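You operate a simulated robot arm through the tools that you are given. There is no shell and no other tool. Be economical: measure what you need, move in short steps, check, and stop when the job is done.

You run a simulated robot arm. Do the job below in one go: nothing can be reset, and whatever is moved stays where it is left.

## Task
Brush grease from the pot onto the leather pad.
Fine: lay the pot's lid on the table top before the jars; put the brush back and the lid on the pot again. A coat counts when it lies all over at full strength: go over it till it gets no stronger.

Only the result counts: the job must be done as asked and must still hold three seconds after the hand-in. Knocking over, shifting, dropping, spilling or breaking anything else fails it. Lids that push on must go on centred and level and be pressed home; caps that screw on are set level and turned clockwise until they are tight.

## Robot
A 7-joint arm with a two-finger parallel gripper, fixed in place. Base frame: the origin is at the foot of the arm, x ahead of it, y to its left, z up. Lengths are in m, angles in degrees, forces in N, time in s.
Its first joint turns from -166.0 to 166.0 degrees. Payload 4.4 kg.
The TCP is the grasp point between the finger pads, 0.023 m short of the fingertips. In the tool frame z runs along the fingers and y along their closing line. The gripper opens to 0.094 m. The fingers are 0.038 m wide and 0.01 m thick; the gripper's body (0.054 by 0.096 m) begins 0.039 m behind the TCP.
Orientation is that of the tool frame in the base frame, as a unit quaternion [w, x, y, z]. With the fingers straight down and closing along the base's y, the tool's x points along the base's -x, its y along +y and its z along -z.

## Interface
- The arm moves only by the tool servo_tool. Its argument "commands" is a list of rows, each a list of 3 entries, a list of its own where there are three numbers: the shift along the tool's x, y, z in m, then the turn, a rotation vector about the tool's x, y, z in degrees, then the finger opening in m, from 0 to 0.094. In form: [[[dx, dy, dz], [ax, ay, az], grip], ...]. A call has 1 to 12 rows; each row shifts and turns the commanded pose from where the row before left it, along the tool's axes as they then stand. Rows are played at 5 a second. More than 0.05 m and 8.6 degrees between two rows, or a gripper value outside its range, and nothing of the call is played. Where a pose cannot be reached the arm comes as near as it can. A force on the tool above 40 N (or 10 N above the force at the start of the call, whichever is more), or a blocked arm, ends the call early, and 0.2 s more pass. Each finger travels about 0.072 m/s and halts on what it meets, pressing with about 37 N; the grip force reading is that of the motor and also rises with nothing between the fingers. The clock runs only during rows and for 0.2 s after the last one: add rows that do not move to give the fingers time. It gives the time, the measured TCP pose, the force on the tool (base axes), the opening and the grip force at its end, in the units of the frame above (readings bear some noise), with the torque about the TCP (base axes, N m) and any sound that the robot's microphone picked up.
- Cameras (640 x 400 px; columns grow to the right, rows downward): "scene" is fixed at [0.0499, 0.5005, 1.4205]; the picture's right is [-0.38, -0.92, 0.00], its down [-0.59, 0.24, -0.77] and it looks along [0.71, -0.29, -0.64] (base axes); focal length 261 px, centre (320, 200). "wrist" rides on the gripper at [0.086, 0.016, -0.075] in the tool frame; the picture's right is [-0.18, 0.98, 0.00], its down [-0.58, -0.11, -0.81] and it looks along [-0.79, -0.15, 0.59] (tool axes); focal length 243 px, centre (320, 200). There is no depth. A picture from a camera that has moved, and an enlarged one, comes with that camera's place and axes in the base frame and with its lens.
- camera(camera): a new picture of that camera. It takes no simulated time.
- close_up(camera, box): a new picture of the part [left, top, right, bottom] of that camera's present view, enlarged. It takes no simulated time.
- finish_job(): hands the job in; it is judged then, once.

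Go step by step. Nothing tells you positions but the pictures and the camera data: compare them with the known pose of the tool, close in by small moves and look again before you grip or let go. The budget is 120 turns and 64 pictures, counting those below and the enlarged ones. Unless the task says otherwise, let go and move clear before handing in, and close with one line.

The tools are called after "Call:" by a JSON object that holds its "op" and its "data". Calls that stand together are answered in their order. servo_tool: Moves the arm, as the interface text tells. Its arguments: {"type":"object","properties":{"commands":{"type":"array","items":{"type":"array"}}},"required":["commands"]} The other tools are called the same way: camera (camera) takes a picture; close_up (camera, box) takes an enlarged picture of a part of a camera's view; finish_job () hands the job in.

At the start:

```text
time: 0.0
position: [0.6196, -0.1238, 1.1916]
tool_rot: [0.0, 0.0, 1.0, 0.0]
contact_force: [-0.2, 0.0, -0.2]
wrist_torque: [-0.01, 0.02, 0.01]
grip_width: 0.0941
finger_force: 0.1
```

scene: 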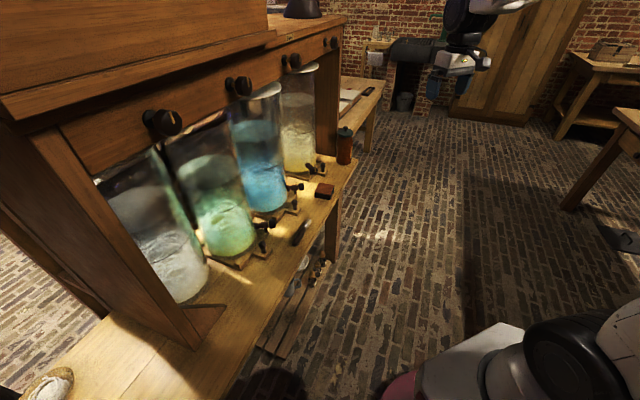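
wrist: 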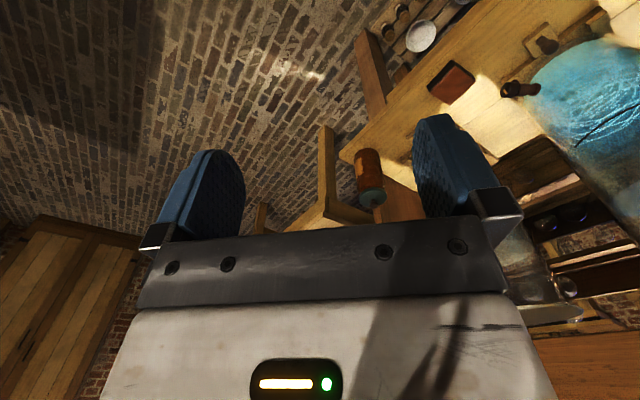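

I see a bench with jars, a dark brush-like object, a red-brown pad and an orange pot with a dark green lid. I'll enlarge the area first.

Call:
{"op": "close_up", "data": {"camera": "scene", "box": [270, 110, 390, 190]}}

Call:
{"op": "close_up", "data": {"camera": "scene", "box": [180, 150, 360, 265]}}

Call:
{"op": "close_up", "data": {"camera": "wrist", "box": [320, 0, 560, 220]}}

```text
5.00 times, centred on (330, 150) of scene
camera zoom: at [0.0499, 0.5005, 1.4205], right [-0.38, -0.92, 0.0], down [-0.59, 0.24, -0.77], along [0.71, -0.29, -0.64], focal length 1304 px, centre (270, 450)
```

zoom: 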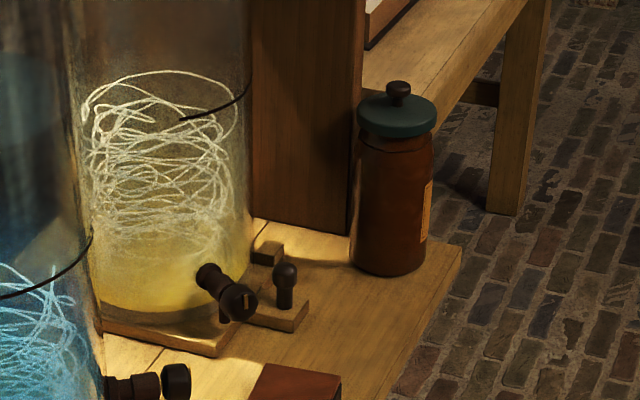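

```text
3.48 times, centred on (270, 208) of scene
camera zoom: at [0.0499, 0.5005, 1.4205], right [-0.38, -0.92, 0.0], down [-0.59, 0.24, -0.77], along [0.71, -0.29, -0.64], focal length 907 px, centre (494, 174)
```

zoom: 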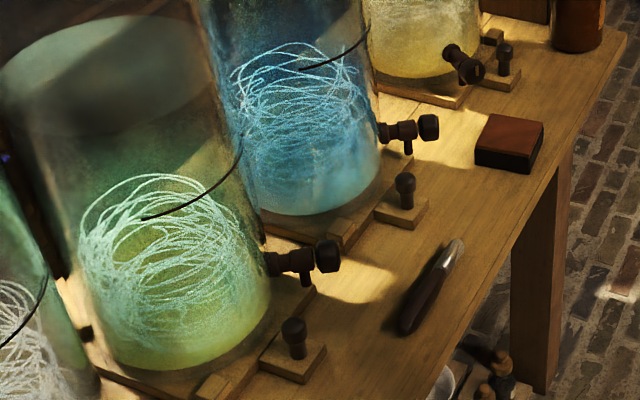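

```text
1.82 times, centred on (440, 110) of wrist
camera zoom: at [0.5336, -0.1074, 1.2663], right [0.18, 0.98, 0.0], down [0.58, -0.11, 0.81], along [0.79, -0.15, -0.59], focal length 441 px, centre (102, 364)
```

zoom: 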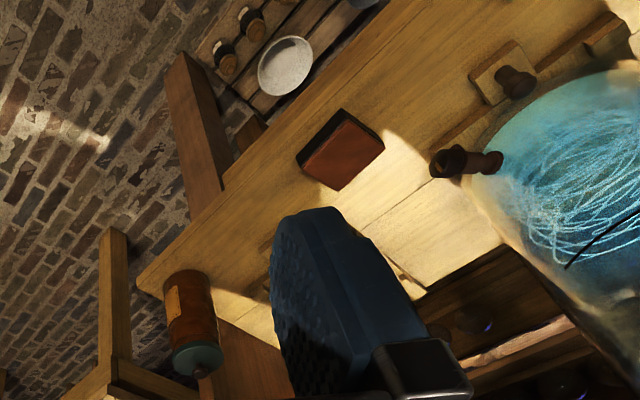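

The far orange pot works out at about (1.10, -0.07), which is at the edge of reach. I'll check the other candidates before deciding.

Call:
{"op": "close_up", "data": {"camera": "scene", "box": [0, 300, 160, 400]}}

Call:
{"op": "close_up", "data": {"camera": "scene", "box": [240, 215, 352, 285]}}

Call:
{"op": "close_up", "data": {"camera": "wrist", "box": [340, 0, 500, 100]}}

```text
4.00 times, centred on (80, 350) of scene
camera zoom: at [0.0499, 0.5005, 1.4205], right [-0.38, -0.92, 0.0], down [-0.59, 0.24, -0.77], along [0.71, -0.29, -0.64], focal length 1043 px, centre (1280, -400)
```

zoom: 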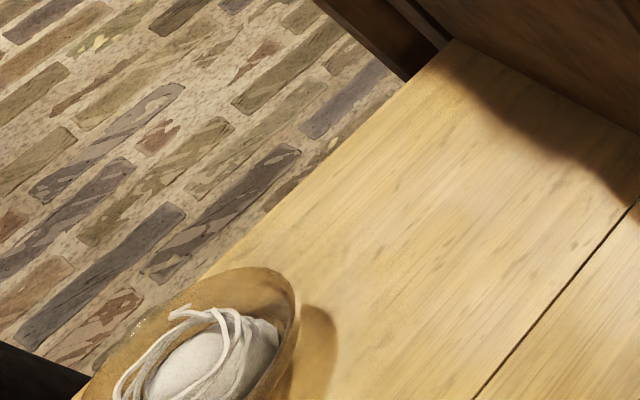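

```text
5.71 times, centred on (296, 250) of scene
camera zoom: at [0.0499, 0.5005, 1.4205], right [-0.38, -0.92, 0.0], down [-0.59, 0.24, -0.77], along [0.71, -0.29, -0.64], focal length 1490 px, centre (457, -86)
```

zoom: 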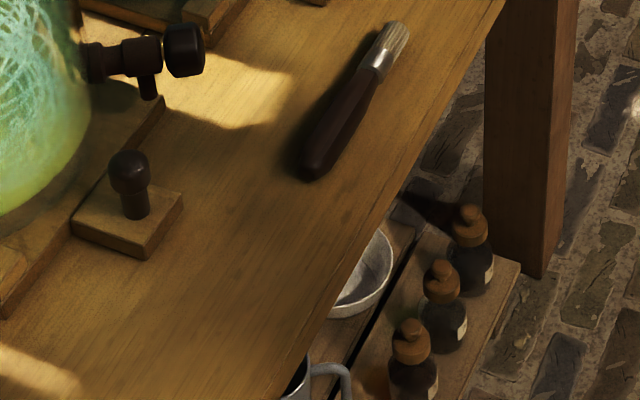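

```text
4.00 times, centred on (420, 50) of wrist
camera zoom: at [0.5336, -0.1074, 1.2663], right [0.18, 0.98, 0.0], down [0.58, -0.11, 0.81], along [0.79, -0.15, -0.59], focal length 970 px, centre (-80, 800)
```

zoom: 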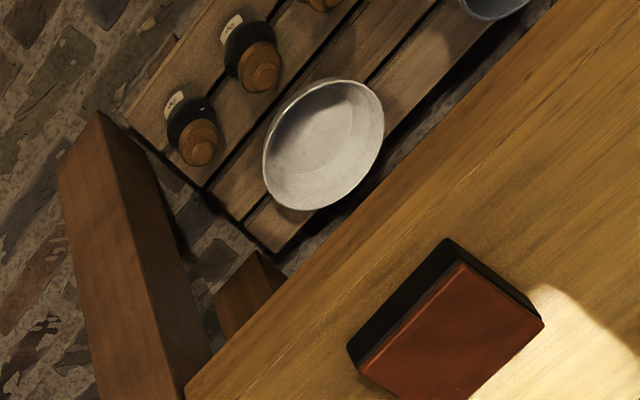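

The brush lies on the table near (0.70, 0.30), the pad is near (0.89, 0.14), and the pot is the brown jar with the teal knobbed lid. I'll move in for a closer look.

Call:
{"op": "servo_tool", "data": {"commands": [[[-0.03, 0, 0.03], [0, 0, 0], 0.094], [[-0.03, 0, 0.03], [0, 0, 0], 0.094], [[-0.03, 0, 0.03], [0, 0, 0], 0.094], [[-0.03, 0, 0.03], [0, 0, 0], 0.094], [[-0.03, 0, 0.03], [0, 0, 0], 0.094], [[0, 0, 0], [0, 0, 0], 0.094]]}}

Call:
{"op": "camera", "data": {"camera": "wrist"}}

Call:
{"op": "camera", "data": {"camera": "scene"}}

```text
time: 1.4
position: [0.7699, -0.1232, 1.041]
tool_rot: [0.001, 0.001, 1.0, 0.0]
contact_force: [0.3, 0.2, 0.2]
wrist_torque: [-0.01, 0.0, -0.04]
grip_width: 0.0939
finger_force: 0.2
```

```text
55 pictures are left
camera wrist: at [0.6841, -0.1068, 1.1157], right [0.18, 0.98, 0.0], down [0.58, -0.11, 0.81], along [0.79, -0.15, -0.59], focal length 243 px, centre (320, 200)
```

wrist: 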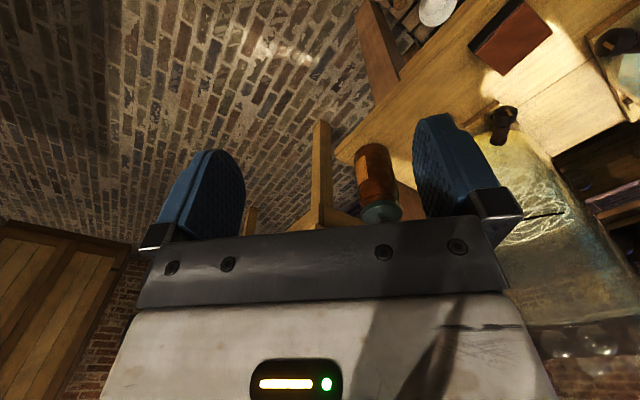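

```text
54 pictures are left
```

scene: 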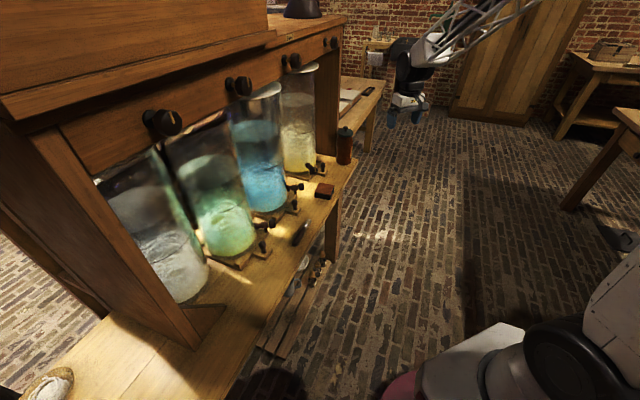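

The pot is at about (1.09, -0.063), with the lid top near z 0.86. I'll test how far out the tool reaches here while it points straight down.

Call:
{"op": "servo_tool", "data": {"commands": [[[-0.04, 0, 0.0], [0, 0, 0], 0.094], [[-0.04, 0, 0.0], [0, 0, 0], 0.094], [[-0.04, 0, 0.0], [0, 0, 0], 0.094], [[-0.04, 0, 0.0], [0, 0, 0], 0.094], [[-0.04, 0, 0.0], [0, 0, 0], 0.094], [[-0.04, 0, 0], [0, 0, 0], 0.094], [[-0.04, 0, 0], [0, 0, 0], 0.094], [[0, 0, 0], [0, 0, 0], 0.094]]}}

Call:
{"op": "camera", "data": {"camera": "wrist"}}

Call:
{"op": "camera", "data": {"camera": "scene"}}

```text
time: 3.2
position: [1.0485, -0.1226, 1.0402]
tool_rot: [0.0, 0.0, 1.0, 0.0]
contact_force: [0.4, 0.3, -0.1]
wrist_torque: [0.0, -0.01, 0.0]
grip_width: 0.0941
finger_force: 0.0
```

```text
53 pictures are left
camera wrist: at [0.9633, -0.107, 1.1157], right [0.18, 0.98, 0.0], down [0.58, -0.11, 0.81], along [0.79, -0.15, -0.59], focal length 243 px, centre (320, 200)
```

wrist: 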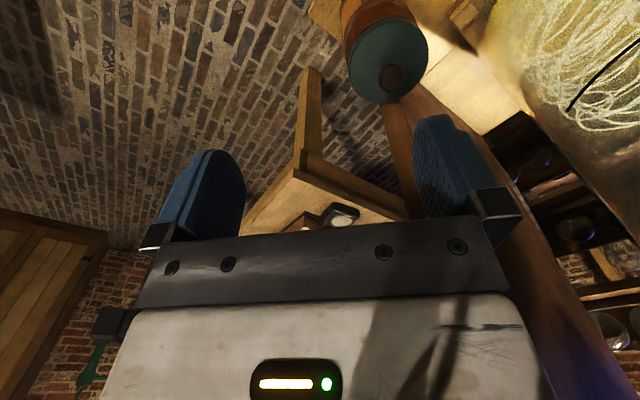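

```text
52 pictures are left
```

scene: 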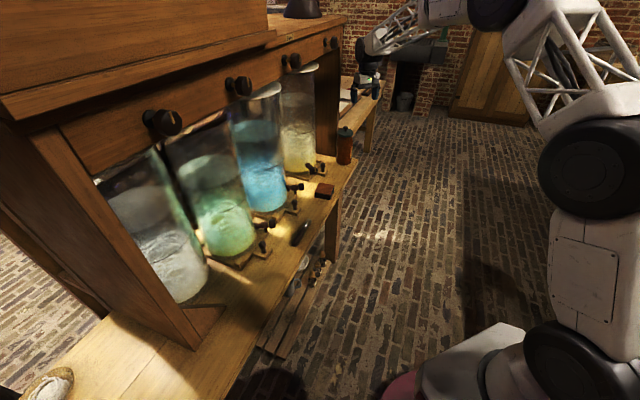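

The arm reaches x = 1.05 tool-down with no trouble, so the pot can be reached. Next I'll turn the hand to close along the bench edge, with the camera on the room side.

Call:
{"op": "servo_tool", "data": {"commands": [[[0, 0, 0.0], [0, 0, -7.6], 0.094], [[0, 0, 0.0], [0, 0, -7.6], 0.094], [[0, 0, 0.0], [0, 0, -7.6], 0.094], [[0, 0, 0.0], [0, 0, -7.6], 0.094], [[0, 0, 0.0], [0, 0, -7.6], 0.094], [[0, 0, 0.0], [0, 0, -7.6], 0.094], [[0, 0, 0.0], [0, 0, -7.4], 0.094], [[0, 0, 0], [0, 0, 0], 0.094]]}}

Call:
{"op": "camera", "data": {"camera": "wrist"}}

```text
time: 5.0
position: [1.049, -0.1238, 1.0427]
tool_rot: [0.0, -0.447, 0.895, 0.0]
contact_force: [-0.3, -0.1, 0.2]
wrist_torque: [-0.02, 0.0, 0.03]
grip_width: 0.0939
finger_force: 0.1
```

```text
51 pictures are left
camera wrist: at [0.9851, -0.1826, 1.1166], right [-0.68, 0.74, 0.0], down [0.44, 0.4, 0.81], along [0.59, 0.55, -0.59], focal length 243 px, centre (320, 200)
```

wrist: 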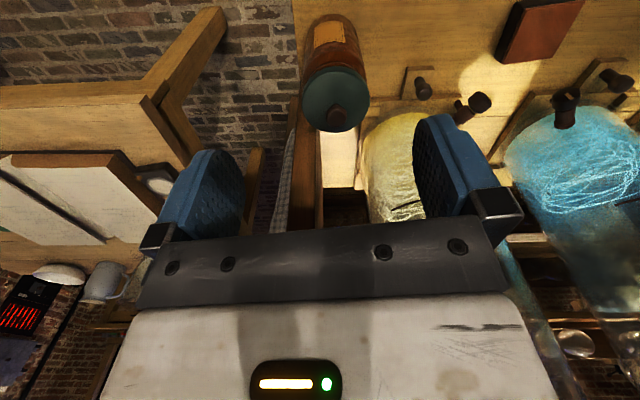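

Triangulating puts the knob at about (1.087, -0.061, 0.895). I'll move above it.

Call:
{"op": "servo_tool", "data": {"commands": [[[-0.025, 0.0025, 0.025], [0, 0, 0], 0.06], [[-0.025, 0.0025, 0.025], [0, 0, 0], 0.06], [[-0.023, 0.0025, 0.02], [0, 0, 0], 0.06], [[0, 0, 0], [0, 0, 0], 0.06]]}}

Call:
{"op": "camera", "data": {"camera": "wrist"}}

Call:
{"op": "close_up", "data": {"camera": "scene", "box": [290, 60, 410, 170]}}

```text
time: 6.0
position: [1.0869, -0.0603, 0.971]
tool_rot: [-0.001, -0.447, 0.895, 0.0]
contact_force: [-0.2, 0.5, -0.5]
wrist_torque: [-0.04, -0.01, -0.03]
grip_width: 0.06
finger_force: 0.1
```

```text
50 pictures are left
camera wrist: at [1.0224, -0.1192, 1.0466], right [-0.68, 0.74, 0.0], down [0.44, 0.4, 0.81], along [0.59, 0.54, -0.59], focal length 243 px, centre (320, 200)
```

wrist: 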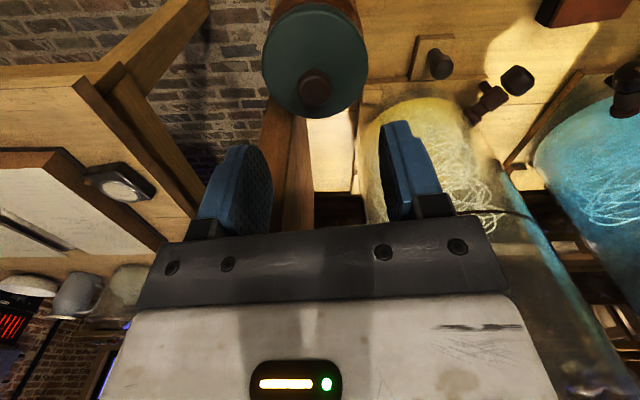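

```text
3.64 times, centred on (350, 115) of scene
camera zoom: at [0.0499, 0.5005, 1.4205], right [-0.38, -0.92, 0.0], down [-0.59, 0.24, -0.77], along [0.71, -0.29, -0.64], focal length 948 px, centre (211, 509)
```

zoom: 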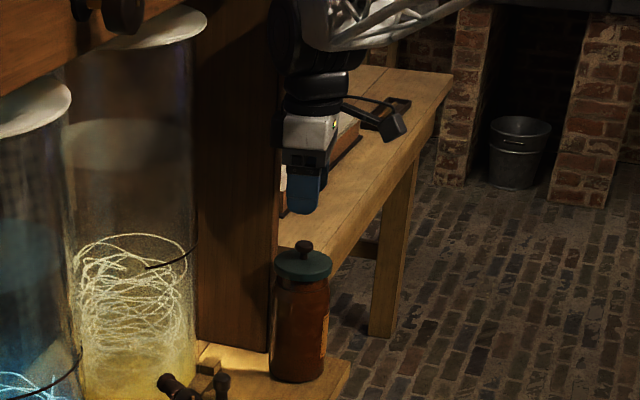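

The lateral offset is about 2.5 mm, so I'll correct that and descend most of the way.

Call:
{"op": "servo_tool", "data": {"commands": [[[0, -0.0025, 0.025], [0, 0, 0], 0.06], [[0, 0, 0.025], [0, 0, 0], 0.06], [[0, 0, 0.02], [0, 0, 0], 0.06], [[0, 0, 0], [0, 0, 0], 0.06]]}}

Call:
{"op": "camera", "data": {"camera": "wrist"}}

Call:
{"op": "close_up", "data": {"camera": "scene", "box": [310, 100, 380, 150]}}

```text
time: 7.0
position: [1.0887, -0.0628, 0.9024]
tool_rot: [0.0, -0.447, 0.895, 0.0]
contact_force: [-1.0, -0.3, 1.2]
wrist_torque: [-0.01, -0.01, 0.0]
grip_width: 0.06
finger_force: 0.0
```

```text
48 pictures are left
camera wrist: at [1.0247, -0.1213, 0.9768], right [-0.67, 0.74, 0.0], down [0.44, 0.4, 0.81], along [0.59, 0.54, -0.59], focal length 243 px, centre (320, 200)
```

wrist: 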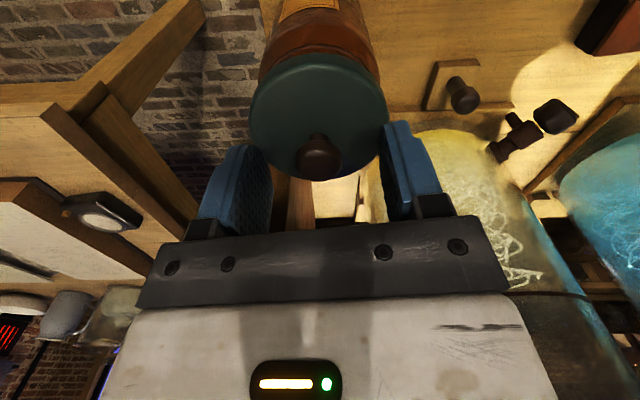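

```text
8.00 times, centred on (345, 125) of scene
camera zoom: at [0.0499, 0.5005, 1.4205], right [-0.38, -0.92, 0.0], down [-0.59, 0.24, -0.77], along [0.71, -0.29, -0.64], focal length 2087 px, centre (120, 800)
```

zoom: 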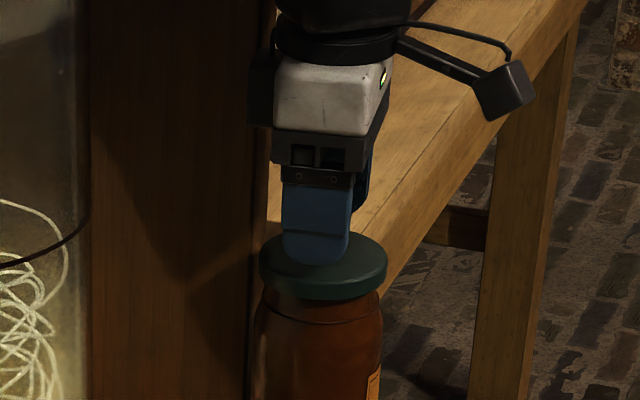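

The knob is centred between the fingers. I'll lower 20 mm and close on it.

Call:
{"op": "servo_tool", "data": {"commands": [[[0, 0, 0.01], [0, 0, 0], 0.06], [[0, 0, 0.01], [0, 0, 0], 0.06], [[0, 0, 0], [0, 0, 0], 0.06], [[0, 0, 0], [0, 0, 0], 0.04], [[0, 0, 0], [0, 0, 0], 0.02], [[0, 0, 0], [0, 0, 0], 0.01], [[0, 0, 0], [0, 0, 0], 0.01]]}}

Call:
{"op": "camera", "data": {"camera": "wrist"}}

```text
time: 7.6
position: [1.0913, -0.063, 0.8942]
tool_rot: [0.003, -0.447, 0.894, -0.003]
contact_force: [-2.0, 0.3, 5.2]
wrist_torque: [0.02, 0.29, 0.03]
grip_width: 0.0605
finger_force: 1.0
stopped in row 2: the force on the tool passed its limit at 52 N (the readings are from after the stop); the commanded pose is now the measured one
```

```text
46 pictures are left
camera wrist: at [1.0263, -0.1213, 0.9676], right [-0.68, 0.74, -0.01], down [0.43, 0.4, 0.81], along [0.6, 0.54, -0.59], focal length 243 px, centre (320, 200)
```

wrist: 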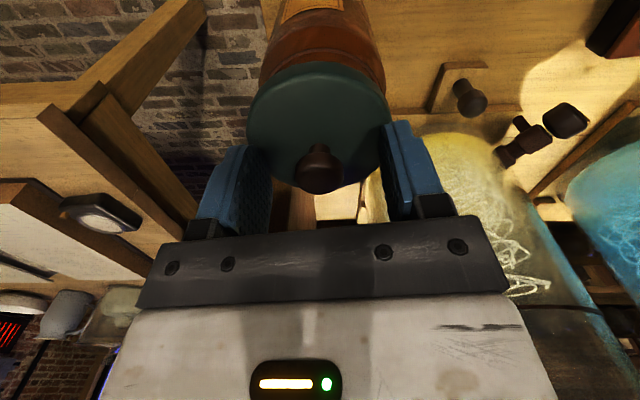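

The fingertips are touching the lid top at TCP z 0.894. I'll back off 2 mm and close on the knob there.

Call:
{"op": "servo_tool", "data": {"commands": [[[0, 0, -0.002], [0, 0, 0], 0.06], [[0, 0, 0], [0, 0, 0], 0.045], [[0, 0, 0], [0, 0, 0], 0.03], [[0, 0, 0], [0, 0, 0], 0.015], [[0, 0, 0], [0, 0, 0], 0.01], [[0, 0, 0], [0, 0, 0], 0.01]]}}

Call:
{"op": "camera", "data": {"camera": "wrist"}}

```text
time: 9.0
position: [1.0917, -0.063, 0.8951]
tool_rot: [0.003, -0.447, 0.895, -0.002]
contact_force: [0.1, 0.4, 1.1]
wrist_torque: [0.02, -0.03, 0.03]
grip_width: 0.0228
finger_force: 37.1
```

```text
45 pictures are left
camera wrist: at [1.0261, -0.1215, 0.9687], right [-0.67, 0.74, -0.01], down [0.43, 0.4, 0.81], along [0.6, 0.54, -0.59], focal length 243 px, centre (320, 200)
```

wrist: 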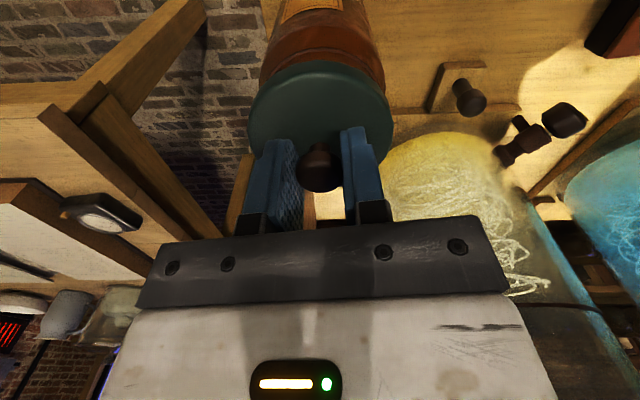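

The knob is gripped at 23 mm. I'll lift slowly and watch the force.

Call:
{"op": "servo_tool", "data": {"commands": [[[0, 0, -0.005], [0, 0, 0], 0.01], [[0, 0, -0.005], [0, 0, 0], 0.01], [[0, 0, -0.005], [0, 0, 0], 0.01], [[0, 0, 0], [0, 0, 0], 0.01]]}}

Call:
{"op": "close_up", "data": {"camera": "scene", "box": [310, 100, 390, 165]}}

```text
time: 10.0
position: [1.0914, -0.063, 0.9095]
tool_rot: [0.003, -0.446, 0.895, -0.003]
contact_force: [-0.2, 0.4, -0.2]
wrist_torque: [0.03, 0.0, 0.03]
grip_width: 0.0227
finger_force: 36.6
```

```text
6.15 times, centred on (350, 132) of scene
camera zoom: at [0.0499, 0.5005, 1.4205], right [-0.38, -0.92, 0.0], down [-0.59, 0.24, -0.77], along [0.71, -0.29, -0.64], focal length 1605 px, centre (135, 615)
```

zoom: 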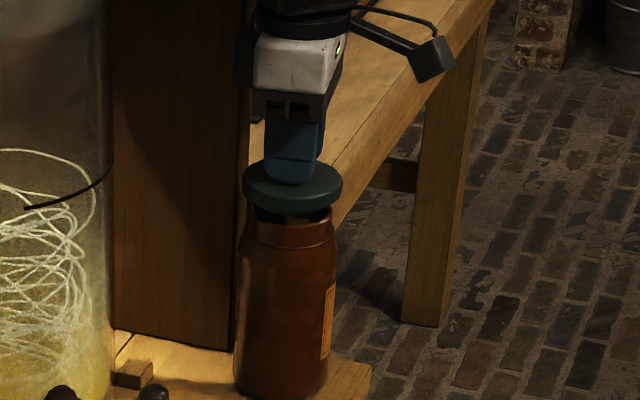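

The lid lifts off with a plug beneath it. I'll raise it and carry it to the free table spot near (0.985, 0.036), between pot and pad.

Call:
{"op": "servo_tool", "data": {"commands": [[[0, 0, -0.03], [0, 0, 0], 0.01], [[0, 0, -0.03], [0, 0, 0], 0.01], [[0, 0.03, 0], [0, 0, 0], 0.01], [[-0.004, 0.04, 0], [0, 0, 0], 0.01], [[-0.004, 0.04, 0], [0, 0, 0], 0.01], [[-0.004, 0.035, 0], [0, 0, 0], 0.01], [[0, 0, 0.03], [0, 0, 0], 0.01], [[0, 0, 0.03], [0, 0, 0], 0.01], [[0, 0, 0.03], [0, 0, 0], 0.01], [[0, 0, 0.03], [0, 0, 0], 0.01], [[0, 0, 0], [0, 0, 0], 0.01]]}}

Call:
{"op": "camera", "data": {"camera": "wrist"}}

Call:
{"op": "close_up", "data": {"camera": "scene", "box": [280, 110, 380, 200]}}

```text
time: 12.4
position: [0.9827, 0.0336, 0.8479]
tool_rot: [0.003, -0.447, 0.894, -0.003]
contact_force: [-0.4, 0.5, -0.9]
wrist_torque: [0.03, -0.02, -0.01]
grip_width: 0.023
finger_force: 36.5
```

```text
43 pictures are left
camera wrist: at [0.9176, -0.0251, 0.9232], right [-0.67, 0.74, -0.01], down [0.43, 0.4, 0.81], along [0.6, 0.54, -0.59], focal length 243 px, centre (320, 200)
```

wrist: 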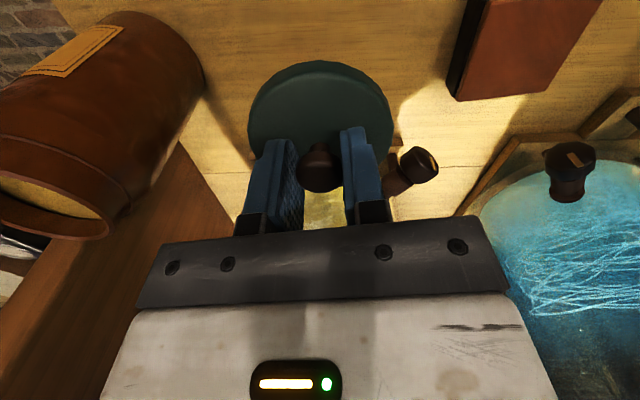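

```text
4.44 times, centred on (330, 155) of scene
camera zoom: at [0.0499, 0.5005, 1.4205], right [-0.38, -0.92, 0.0], down [-0.59, 0.24, -0.77], along [0.71, -0.29, -0.64], focal length 1159 px, centre (276, 400)
```

zoom: 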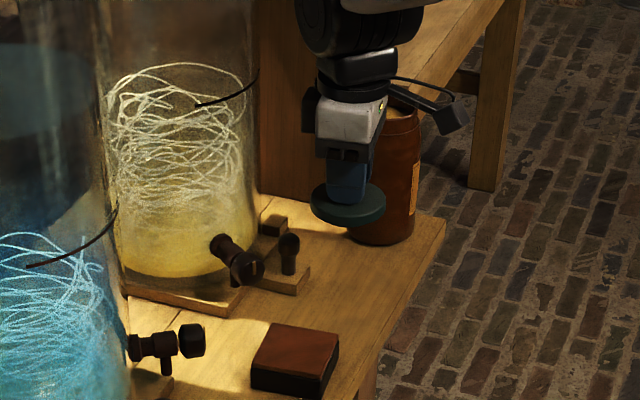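

The spot is clear of the tap and the block. I'll lower until it touches.

Call:
{"op": "servo_tool", "data": {"commands": [[[0, 0, 0.03], [0, 0, 0], 0.01], [[0, 0, 0.03], [0, 0, 0], 0.01], [[0, 0, 0.01], [0, 0, 0], 0.01], [[0, 0, 0], [0, 0, 0], 0.01]]}}

Call:
{"op": "camera", "data": {"camera": "wrist"}}

Call:
{"op": "close_up", "data": {"camera": "scene", "box": [290, 130, 370, 185]}}

```text
time: 13.4
position: [0.9818, 0.0338, 0.7782]
tool_rot: [0.003, -0.447, 0.895, -0.002]
contact_force: [-0.2, -0.3, -0.3]
wrist_torque: [-0.04, -0.01, -0.02]
grip_width: 0.0231
finger_force: 37.3
```

```text
41 pictures are left
camera wrist: at [0.9182, -0.0246, 0.8527], right [-0.67, 0.74, -0.01], down [0.43, 0.4, 0.81], along [0.6, 0.54, -0.59], focal length 243 px, centre (320, 200)
```

wrist: 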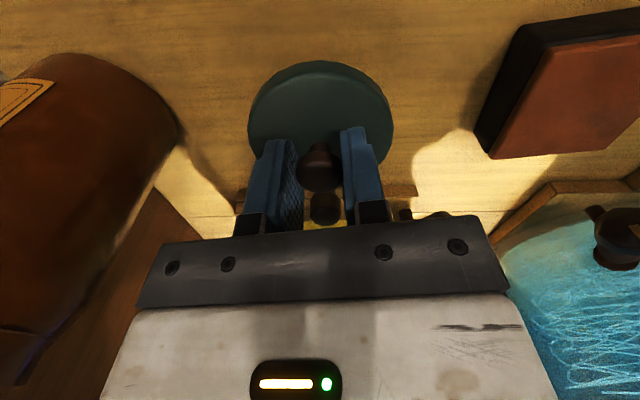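

```text
7.27 times, centred on (330, 158) of scene
camera zoom: at [0.0499, 0.5005, 1.4205], right [-0.38, -0.92, 0.0], down [-0.59, 0.24, -0.77], along [0.71, -0.29, -0.64], focal length 1897 px, centre (247, 509)
```

zoom: 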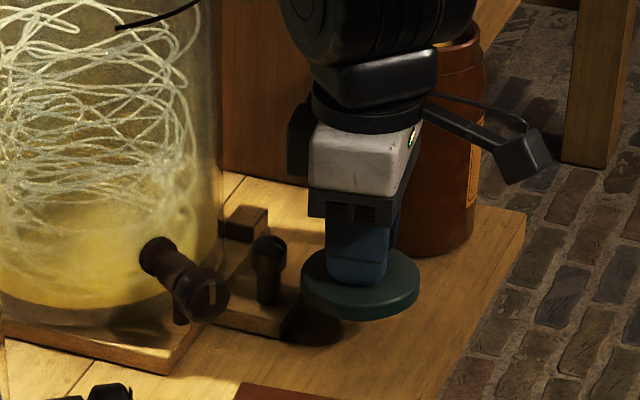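

It is still above the table. I'll shift 6 mm toward the room and descend in small steps.

Call:
{"op": "servo_tool", "data": {"commands": [[[0.006, 0, 0.006], [0, 0, 0], 0.01], [[0, 0, 0.006], [0, 0, 0], 0.01], [[0, 0, 0.004], [0, 0, 0], 0.01], [[0, 0, 0.003], [0, 0, 0], 0.01], [[0, 0, 0.003], [0, 0, 0], 0.01], [[0, 0, 0.003], [0, 0, 0], 0.01], [[0, 0, 0], [0, 0, 0], 0.01]]}}

```text
time: 15.0
position: [0.9796, 0.0299, 0.7536]
tool_rot: [0.003, -0.447, 0.894, -0.002]
contact_force: [-0.9, 0.0, -0.2]
wrist_torque: [0.0, 0.0, -0.02]
grip_width: 0.0233
finger_force: 36.4
```

Call:
{"op": "servo_tool", "data": {"commands": [[[0, 0, 0.003], [0, 0, 0], 0.01], [[0, 0, 0.003], [0, 0, 0], 0.01], [[0, 0, 0.003], [0, 0, 0], 0.01], [[0, 0, 0.002], [0, 0, 0], 0.01], [[0, 0, 0.002], [0, 0, 0], 0.01], [[0, 0, 0], [0, 0, 0], 0.01]]}}

Call:
{"op": "close_up", "data": {"camera": "scene", "box": [290, 130, 370, 185]}}

```text
time: 16.2
position: [0.9816, 0.0295, 0.7452]
tool_rot: [0.005, -0.446, 0.895, -0.003]
contact_force: [-1.6, 1.2, 7.4]
wrist_torque: [0.03, -0.15, 0.03]
grip_width: 0.0229
finger_force: 36.3
stopped in row 5: the force on the tool passed its limit at 45 N (the readings are from after the stop); the commanded pose is now the measured one
```

```text
7.27 times, centred on (330, 158) of scene
camera zoom: at [0.0499, 0.5005, 1.4205], right [-0.38, -0.92, 0.0], down [-0.59, 0.24, -0.77], along [0.71, -0.29, -0.64], focal length 1897 px, centre (247, 509)
```

zoom: 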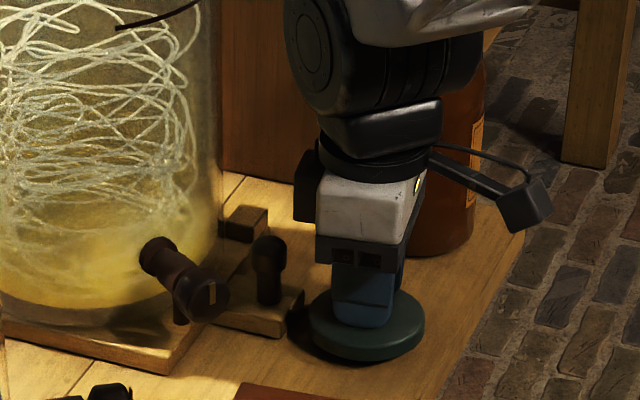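

The lid is on the table at TCP z 0.745. I'll release it and rise.

Call:
{"op": "servo_tool", "data": {"commands": [[[0, 0, -0.001], [0, 0, 0], 0.01], [[0, 0, 0], [0, 0, 0], 0.025], [[0, 0, 0], [0, 0, 0], 0.04], [[0, 0, 0], [0, 0, 0], 0.06], [[0, 0, 0], [0, 0, 0], 0.06], [[0, 0, -0.03], [0, 0, 0], 0.06], [[0, 0, -0.04], [0, 0, 0], 0.06], [[0, 0, -0.04], [0, 0, 0], 0.06], [[0, 0, -0.04], [0, 0, 0], 0.06], [[0, 0, 0], [0, 0, 0], 0.06]]}}

Call:
{"op": "camera", "data": {"camera": "wrist"}}

Call:
{"op": "close_up", "data": {"camera": "scene", "box": [270, 110, 390, 260]}}

```text
time: 18.4
position: [0.9803, 0.0299, 0.8954]
tool_rot: [0.006, -0.446, 0.895, -0.003]
contact_force: [-0.1, 0.8, -0.9]
wrist_torque: [-0.01, 0.0, -0.02]
grip_width: 0.06
finger_force: 0.0
```

```text
38 pictures are left
camera wrist: at [0.9142, -0.0292, 0.9697], right [-0.67, 0.74, -0.01], down [0.43, 0.4, 0.81], along [0.6, 0.54, -0.59], focal length 243 px, centre (320, 200)
```

wrist: 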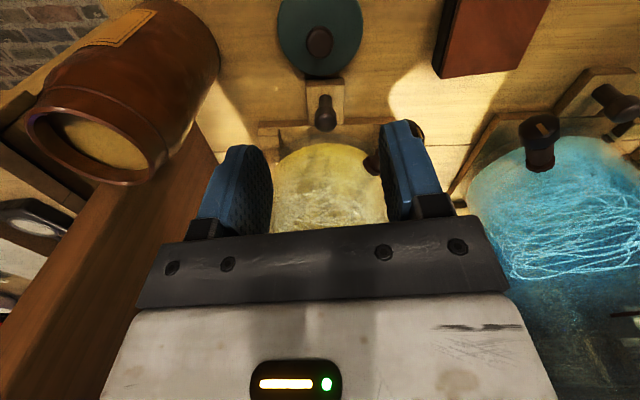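

```text
2.67 times, centred on (330, 185) of scene
camera zoom: at [0.0499, 0.5005, 1.4205], right [-0.38, -0.92, 0.0], down [-0.59, 0.24, -0.77], along [0.71, -0.29, -0.64], focal length 696 px, centre (293, 240)
```

zoom: 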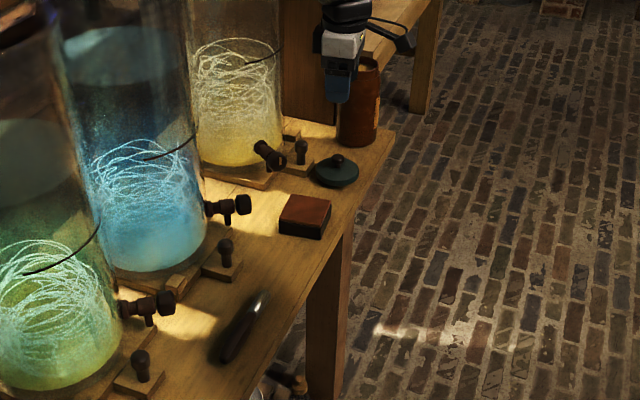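

The lid is down safely and the brush, about 13 cm long, lies parallel to the bench with its bristles toward the pot. I'll travel along the bench to above the handle.

Call:
{"op": "servo_tool", "data": {"commands": [[[-0.006, 0.045, 0], [-0.62, 0.46, 0], 0.06], [[-0.006, 0.045, 0], [0, 0, 0], 0.06], [[-0.006, 0.045, 0], [0, 0, 0], 0.06], [[-0.006, 0.045, 0], [0, 0, 0], 0.06], [[-0.006, 0.045, 0], [0, 0, 0], 0.06], [[-0.006, 0.045, 0], [0, 0, 0], 0.06], [[-0.006, 0.045, 0], [0, 0, 0], 0.06], [[-0.006, 0.045, 0], [0, 0, 0], 0.06], [[-0.006, 0.045, 0], [0, 0, 0], 0.06], [[0, 0, 0], [0, 0, 0], 0.06]]}}

Call:
{"op": "servo_tool", "data": {"commands": [[[0, 0, 0], [0, 0, -8.2], 0.06], [[0, 0, 0], [0, 0, -8.2], 0.06], [[0, 0, 0], [0, 0, -8.2], 0.06], [[0, 0, 0], [0, 0, -8.2], 0.06], [[0, 0, 0], [0, 0, -8.2], 0.06], [[0, 0, 0], [0, 0, -8.2], 0.06], [[0, 0, 0], [0, 0, -8.2], 0.06], [[0, 0, 0], [0, 0, -8.2], 0.06], [[0, 0, 0], [0, 0, -8.2], 0.06], [[0, 0, 0], [0, 0, -8.2], 0.06], [[0, 0, 0], [0, 0, 0], 0.06]]}}

Call:
{"op": "camera", "data": {"camera": "wrist"}}

```text
time: 20.6
position: [0.6896, 0.3178, 0.895]
tool_rot: [0.0, -0.447, 0.895, 0.001]
contact_force: [1.0, 0.6, 0.1]
wrist_torque: [0.0, -0.03, 0.02]
grip_width: 0.0598
finger_force: 0.1
```

```text
time: 23.0
position: [0.6888, 0.3162, 0.8958]
tool_rot: [0.0, 0.924, -0.382, -0.001]
contact_force: [0.4, -0.8, 0.3]
wrist_torque: [-0.04, -0.02, 0.03]
grip_width: 0.0602
finger_force: 0.1
```

```text
36 pictures are left
camera wrist: at [0.7391, 0.2443, 0.9704], right [-0.82, -0.57, 0.0], down [-0.33, 0.49, 0.81], along [-0.46, 0.66, -0.59], focal length 243 px, centre (320, 200)
```

wrist: 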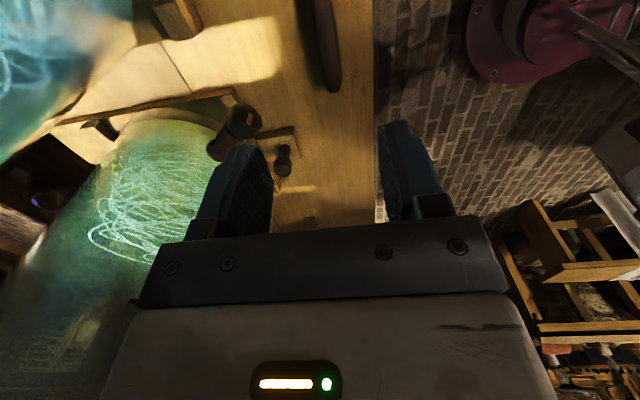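

The 135° yaw is reachable and the brush axis lines up with the tool x axis. I'll shift over the handle and lower partway for a check.

Call:
{"op": "servo_tool", "data": {"commands": [[[-0.0124, 0.0056, 0.03], [0, 0, 0], 0.06], [[0, 0, 0.03], [0, 0, 0], 0.06], [[0, 0, 0.03], [0, 0, 0], 0.06], [[0, 0, 0.03], [0, 0, 0], 0.06], [[0, 0, 0], [0, 0, 0], 0.06]]}}

Call:
{"op": "camera", "data": {"camera": "wrist"}}

Call:
{"op": "close_up", "data": {"camera": "scene", "box": [250, 200, 340, 260]}}

```text
time: 24.2
position: [0.6756, 0.3212, 0.774]
tool_rot: [0.001, 0.924, -0.382, -0.001]
contact_force: [-0.4, -0.4, 0.3]
wrist_torque: [0.03, -0.01, 0.0]
grip_width: 0.06
finger_force: 0.0
```

```text
35 pictures are left
camera wrist: at [0.7264, 0.2486, 0.8494], right [-0.82, -0.57, 0.0], down [-0.33, 0.49, 0.81], along [-0.46, 0.66, -0.59], focal length 243 px, centre (320, 200)
```

wrist: 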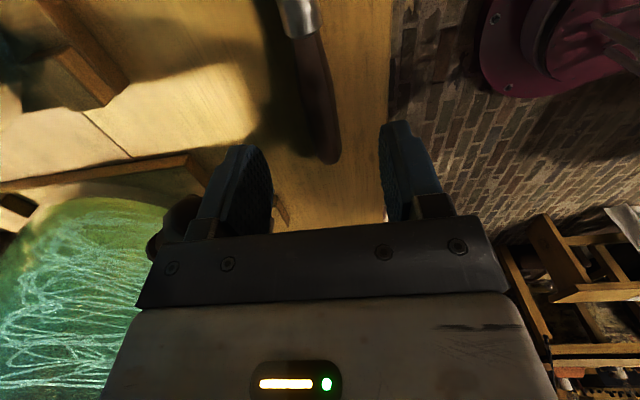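

```text
6.67 times, centred on (295, 230) of scene
camera zoom: at [0.0499, 0.5005, 1.4205], right [-0.38, -0.92, 0.0], down [-0.59, 0.24, -0.77], along [0.71, -0.29, -0.64], focal length 1739 px, centre (487, 0)
```

zoom: 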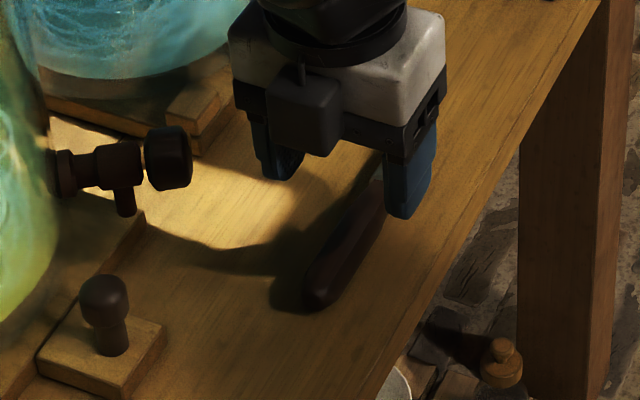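

It is aligned: the grip point will be about 5 cm from the handle end. I'll go down until the fingertips feel the table.

Call:
{"op": "servo_tool", "data": {"commands": [[[-0.004, 0, 0.025], [0, 0, 0], 0.05], [[0, 0, 0.02], [0, 0, 0], 0.05], [[0, 0, 0.004], [0, 0, 0], 0.05], [[0, 0, 0.002], [0, 0, 0], 0.05], [[0, 0, 0.002], [0, 0, 0], 0.05], [[0, 0, 0.002], [0, 0, 0], 0.05], [[0, 0, 0.002], [0, 0, 0], 0.05], [[0, 0, 0.002], [0, 0, 0], 0.05], [[0, 0, 0.002], [0, 0, 0], 0.05]]}}

```text
time: 25.6
position: [0.6746, 0.3238, 0.7226]
tool_rot: [0.0, 0.924, -0.383, 0.001]
contact_force: [0.2, -0.6, 2.8]
wrist_torque: [-0.09, 0.07, 0.01]
grip_width: 0.0498
finger_force: 0.1
stopped in row 7: the force on the tool passed its limit at 49 N (the readings are from after the stop); the commanded pose is now the measured one
```

The table is at z ≈ 0.70. I'll raise 1.5 mm and close on the handle.

Call:
{"op": "servo_tool", "data": {"commands": [[[0, 0, -0.0015], [0, 0, 0], 0.05], [[0, 0, 0], [0, 0, 0], 0.035], [[0, 0, 0], [0, 0, 0], 0.02], [[0, 0, 0], [0, 0, 0], 0.005], [[0, 0, 0], [0, 0, 0], 0.0], [[0, 0, 0], [0, 0, 0], 0.0]]}}

Call:
{"op": "camera", "data": {"camera": "wrist"}}

```text
time: 27.0
position: [0.6734, 0.323, 0.7264]
tool_rot: [0.001, 0.924, -0.382, 0.0]
contact_force: [-0.8, 0.5, 0.1]
wrist_torque: [-0.04, 0.04, 0.03]
grip_width: 0.0188
finger_force: 37.1
```

```text
33 pictures are left
camera wrist: at [0.7238, 0.2518, 0.7991], right [-0.82, -0.57, 0.0], down [-0.33, 0.49, 0.81], along [-0.46, 0.67, -0.59], focal length 243 px, centre (320, 200)
```

wrist: 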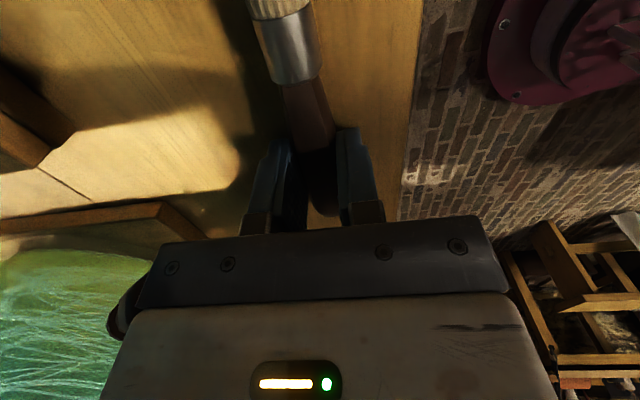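

The brush is gripped at 19 mm with the tip about 87 mm ahead of the TCP. I'll lift it and yaw back so the bristles point to the room side.

Call:
{"op": "servo_tool", "data": {"commands": [[[0, 0, -0.01], [0, 0, 0], 0.0], [[0, 0, -0.04], [0, 0, 0], 0.0], [[0, 0, -0.05], [0, 0, 0], 0.0], [[0, 0, -0.05], [0, 0, 0], 0.0], [[0, 0, -0.05], [0, 0, 0], 0.0], [[0, 0, -0.03], [0, 0, 0], 0.0], [[0, 0, 0], [0, 0, 0], 0.0]]}}

Call:
{"op": "servo_tool", "data": {"commands": [[[0, 0, 0], [0, 0, 8.2], 0.0], [[0, 0, 0], [0, 0, 8.2], 0.0], [[0, 0, 0], [0, 0, 8.2], 0.0], [[0, 0, 0], [0, 0, 8.2], 0.0], [[0, 0, 0], [0, 0, 8.2], 0.0], [[0, 0, 0], [0, 0, 8.2], 0.0], [[0, 0, 0], [0, 0, 8.2], 0.0], [[0, 0, 0], [0, 0, 8.2], 0.0], [[0, 0, 0], [0, 0, 8.2], 0.0], [[0, 0, 0], [0, 0, 8.2], 0.0], [[0, 0, 0], [0, 0, 0], 0.0]]}}

Call:
{"op": "camera", "data": {"camera": "wrist"}}

```text
time: 28.6
position: [0.6742, 0.3245, 0.9548]
tool_rot: [0.0, 0.924, -0.381, 0.0]
contact_force: [-0.8, -0.1, 0.0]
wrist_torque: [0.0, 0.04, 0.02]
grip_width: 0.0188
finger_force: 37.4
```

```text
time: 31.0
position: [0.6742, 0.324, 0.9533]
tool_rot: [-0.001, -0.446, 0.895, 0.0]
contact_force: [0.0, 0.3, 0.1]
wrist_torque: [0.03, 0.02, -0.01]
grip_width: 0.0188
finger_force: 37.5
```

```text
32 pictures are left
camera wrist: at [0.6088, 0.2651, 1.0291], right [-0.67, 0.74, 0.0], down [0.44, 0.4, 0.81], along [0.6, 0.54, -0.59], focal length 243 px, centre (320, 200)
```

wrist: 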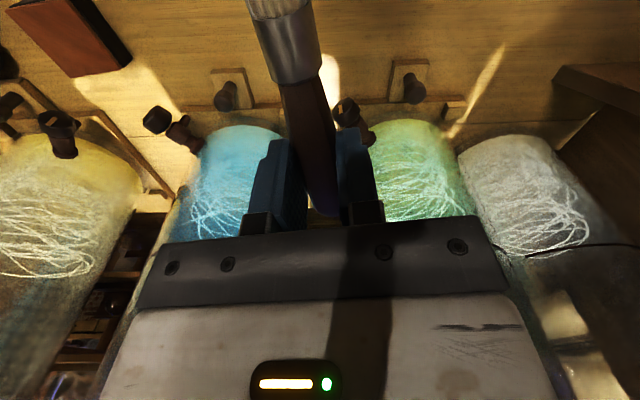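

The brush is held firmly. I'll carry it along the bench to over the pot, then tilt 65° to bring the bristles down.

Call:
{"op": "servo_tool", "data": {"commands": [[[0.0033, -0.0472, -0.003], [0, 0, 0], 0.0], [[0.0033, -0.0472, -0.003], [0, 0, 0], 0.0], [[0.0033, -0.0472, -0.003], [0, 0, 0], 0.0], [[0.0033, -0.0472, -0.003], [0, 0, 0], 0.0], [[0.0033, -0.0472, -0.003], [0, 0, 0], 0.0], [[0.0033, -0.0472, -0.003], [0, 0, 0], 0.0], [[0.0033, -0.0472, -0.003], [0, 0, 0], 0.0], [[0.0033, -0.0472, -0.003], [0, 0, 0], 0.0], [[0.0033, -0.0472, -0.003], [0, 0, 0], 0.0], [[0.0033, -0.0472, -0.003], [0, 0, 0], 0.0], [[0.0033, -0.0472, -0.003], [0, 0, 0], 0.0], [[0.0033, -0.0472, 0], [0, 0, 0], 0.0]]}}

Call:
{"op": "servo_tool", "data": {"commands": [[[0, 0, 0], [0, -8.1, 0], 0.0], [[0, 0, 0], [0, -8.1, 0], 0.0], [[0, 0, 0], [0, -8.1, 0], 0.0], [[0, 0, 0], [0, -8.1, 0], 0.0], [[0, 0, 0], [0, -8.1, 0], 0.0], [[0, 0, 0], [0, -8.1, 0], 0.0], [[0, 0, 0], [0, -8.1, 0], 0.0], [[0, 0, 0], [0, -8.1, 0], 0.0], [[0, 0, 0], [0, 0, 0], 0.0]]}}

Call:
{"op": "close_up", "data": {"camera": "scene", "box": [290, 80, 400, 170]}}

Call:
{"op": "camera", "data": {"camera": "wrist"}}

```text
time: 33.6
position: [1.1032, -0.0474, 0.9876]
tool_rot: [0.0, -0.447, 0.895, 0.0]
contact_force: [0.5, 0.5, -0.1]
wrist_torque: [-0.01, -0.01, 0.01]
grip_width: 0.019
finger_force: 37.1
```

```text
time: 35.6
position: [1.1032, -0.0474, 0.987]
tool_rot: [0.48, -0.376, 0.755, 0.24]
contact_force: [-0.2, -0.8, -0.4]
wrist_torque: [0.01, 0.01, -0.01]
grip_width: 0.0189
finger_force: 37.0
```

```text
4.44 times, centred on (345, 125) of scene
camera zoom: at [0.0499, 0.5005, 1.4205], right [-0.38, -0.92, 0.0], down [-0.59, 0.24, -0.77], along [0.71, -0.29, -0.64], focal length 1159 px, centre (209, 533)
```

zoom: 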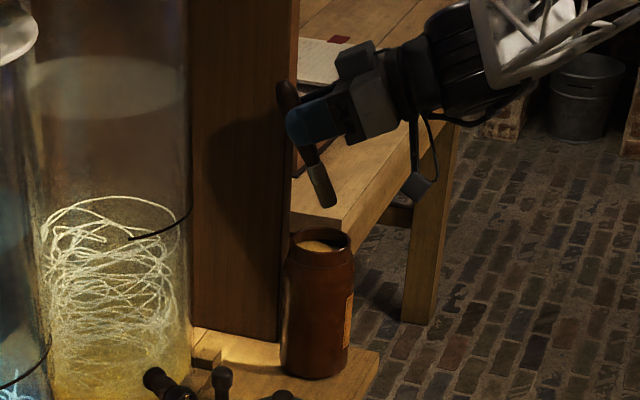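

```text
30 pictures are left
camera wrist: at [1.0274, -0.1213, 0.9406], right [-0.74, 0.65, 0.17], down [-0.2, -0.45, 0.87], along [0.64, 0.61, 0.47], focal length 243 px, centre (320, 200)
```

wrist: 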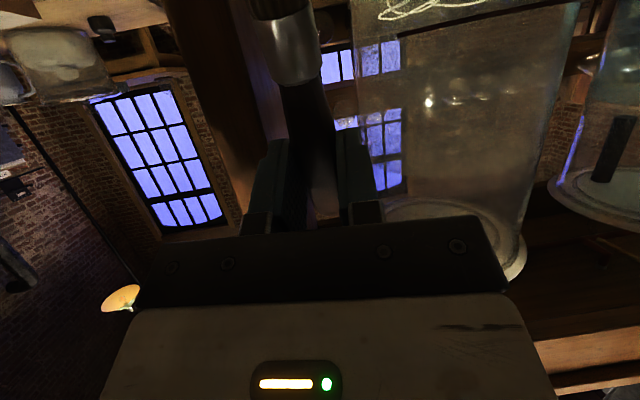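

The tip is above the mouth, about 5 mm short toward the cabinet. I'll correct by 4 mm while going down 40 mm, then look.

Call:
{"op": "servo_tool", "data": {"commands": [[[-0.0017, 0, 0.0036], [0, 0, 0], 0.0], [[0.0181, 0, 0.0085], [0, 0, 0], 0.0], [[0.0181, 0, 0.0085], [0, 0, 0], 0.0], [[0, 0, 0], [0, 0, 0], 0.0]]}}

Call:
{"op": "close_up", "data": {"camera": "scene", "box": [320, 100, 380, 145]}}

```text
time: 36.6
position: [1.1047, -0.0442, 0.9468]
tool_rot: [0.479, -0.377, 0.756, 0.24]
contact_force: [0.0, 0.6, -0.6]
wrist_torque: [-0.02, 0.02, 0.01]
grip_width: 0.0188
finger_force: 36.5
```

```text
8.89 times, centred on (350, 122) of scene
camera zoom: at [0.0499, 0.5005, 1.4205], right [-0.38, -0.92, 0.0], down [-0.59, 0.24, -0.77], along [0.71, -0.29, -0.64], focal length 2318 px, centre (53, 889)
```

zoom: 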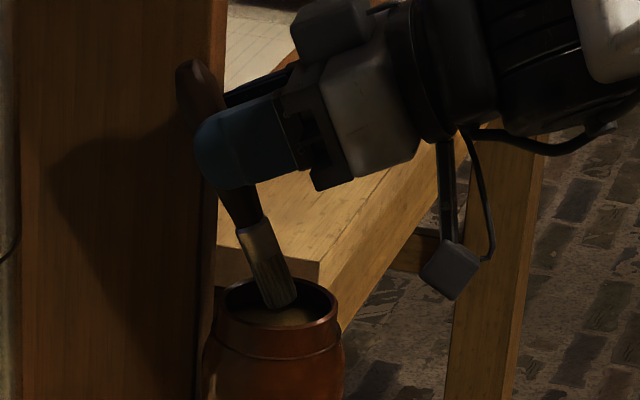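

The tip is centred in the mouth. I'll continue down 25 mm into the grease.

Call:
{"op": "servo_tool", "data": {"commands": [[[0.009, 0, 0.0043], [0, 0, 0], 0.0], [[0.009, 0, 0.0043], [0, 0, 0], 0.0], [[0.0045, 0, 0.0021], [0, 0, 0], 0.0], [[0, 0, 0], [0, 0, 0], 0.0]]}}

Call:
{"op": "close_up", "data": {"camera": "scene", "box": [320, 100, 380, 145]}}

```text
time: 37.6
position: [1.1049, -0.0443, 0.9242]
tool_rot: [0.48, -0.377, 0.755, 0.238]
contact_force: [10.1, 3.3, 32.9]
wrist_torque: [-0.33, -0.39, 0.16]
grip_width: 0.0193
finger_force: 37.0
```

```text
8.89 times, centred on (350, 122) of scene
camera zoom: at [0.0499, 0.5005, 1.4205], right [-0.38, -0.92, 0.0], down [-0.59, 0.24, -0.77], along [0.71, -0.29, -0.64], focal length 2318 px, centre (53, 889)
```

zoom: 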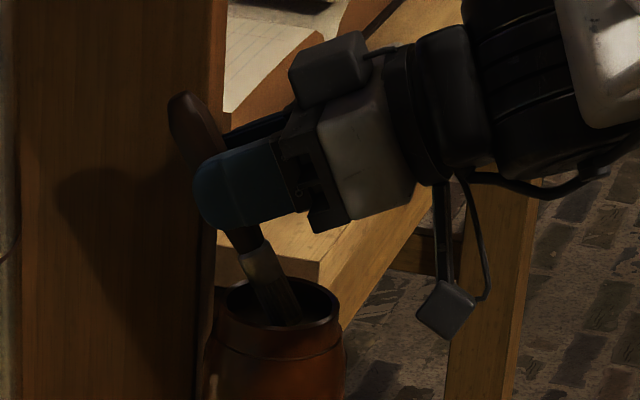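

The bristles are pressing on the grease surface at about 33 N. I'll back off 3 mm, stroke lightly there, then lift out and look at the bristles.

Call:
{"op": "servo_tool", "data": {"commands": [[[-0.0027, 0, -0.0013], [0, 0, 0], 0.0], [[0, 0.004, 0], [0, 0, 0], 0.0], [[0, -0.008, 0], [0, 0, 0], 0.0], [[0, 0.004, 0], [0, 0, 0], 0.0]]}}

Call:
{"op": "servo_tool", "data": {"commands": [[[-0.009, 0, -0.0043], [0, 0, 0], 0.0], [[-0.0181, 0, -0.0085], [0, 0, 0], 0.0], [[-0.0181, 0, -0.0085], [0, 0, 0], 0.0], [[-0.0181, 0, -0.0085], [0, 0, 0], 0.0], [[0, 0, 0], [0, 0, 0], 0.0]]}}

Call:
{"op": "close_up", "data": {"camera": "scene", "box": [320, 90, 380, 135]}}

Call:
{"op": "close_up", "data": {"camera": "wrist", "box": [220, 0, 400, 110]}}

```text
time: 38.6
position: [1.1058, -0.0452, 0.9238]
tool_rot: [0.48, -0.376, 0.756, 0.24]
contact_force: [5.2, -0.4, 12.1]
wrist_torque: [-0.2, -0.29, 0.07]
grip_width: 0.0191
finger_force: 37.4
```

```text
time: 39.8
position: [1.1035, -0.0448, 0.994]
tool_rot: [0.479, -0.377, 0.755, 0.239]
contact_force: [0.7, -0.7, 0.0]
wrist_torque: [0.0, -0.02, 0.0]
grip_width: 0.0192
finger_force: 37.1
```

```text
8.89 times, centred on (350, 112) of scene
camera zoom: at [0.0499, 0.5005, 1.4205], right [-0.38, -0.92, 0.0], down [-0.59, 0.24, -0.77], along [0.71, -0.29, -0.64], focal length 2318 px, centre (53, 978)
```

zoom: 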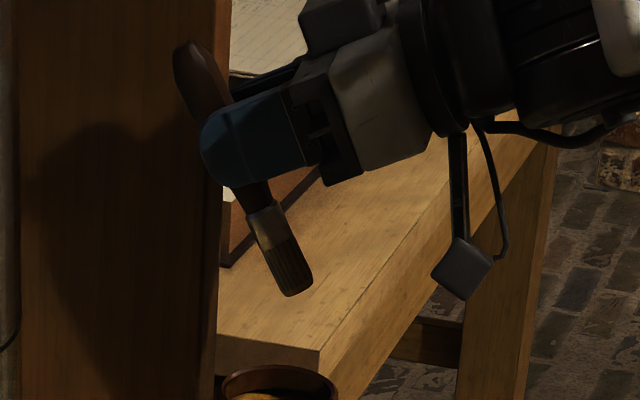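

```text
3.56 times, centred on (310, 55) of wrist
camera zoom: at [1.0295, -0.1184, 0.9485], right [-0.74, 0.65, 0.17], down [-0.2, -0.45, 0.87], along [0.64, 0.61, 0.47], focal length 863 px, centre (356, 716)
```

zoom: 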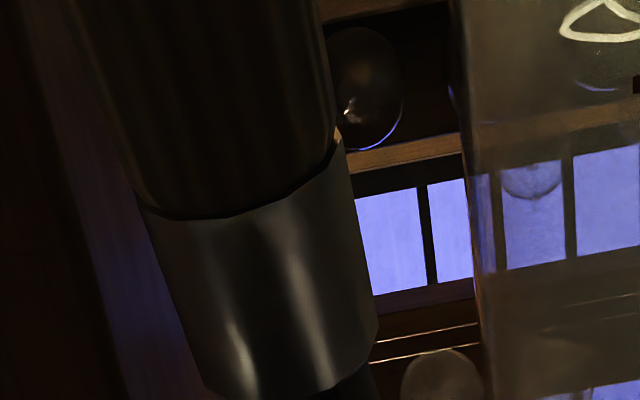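

The bristles have turned dark, so they are loaded. I'll measure the pad precisely while the arm is out of the way.

Call:
{"op": "close_up", "data": {"camera": "scene", "box": [300, 170, 350, 205]}}

```text
11.43 times, centred on (325, 188) of scene
camera zoom: at [0.0499, 0.5005, 1.4205], right [-0.38, -0.92, 0.0], down [-0.59, 0.24, -0.77], along [0.71, -0.29, -0.64], focal length 2981 px, centre (263, 343)
```

zoom: 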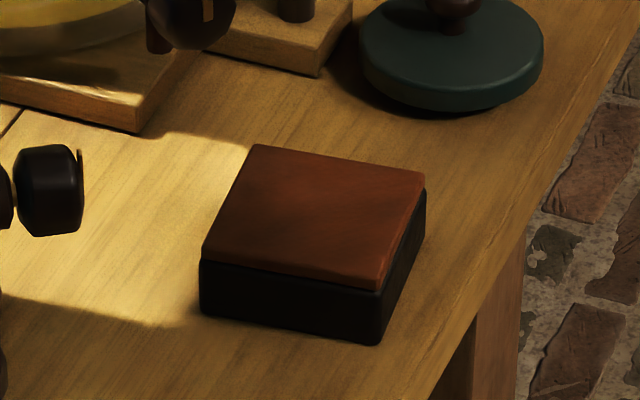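

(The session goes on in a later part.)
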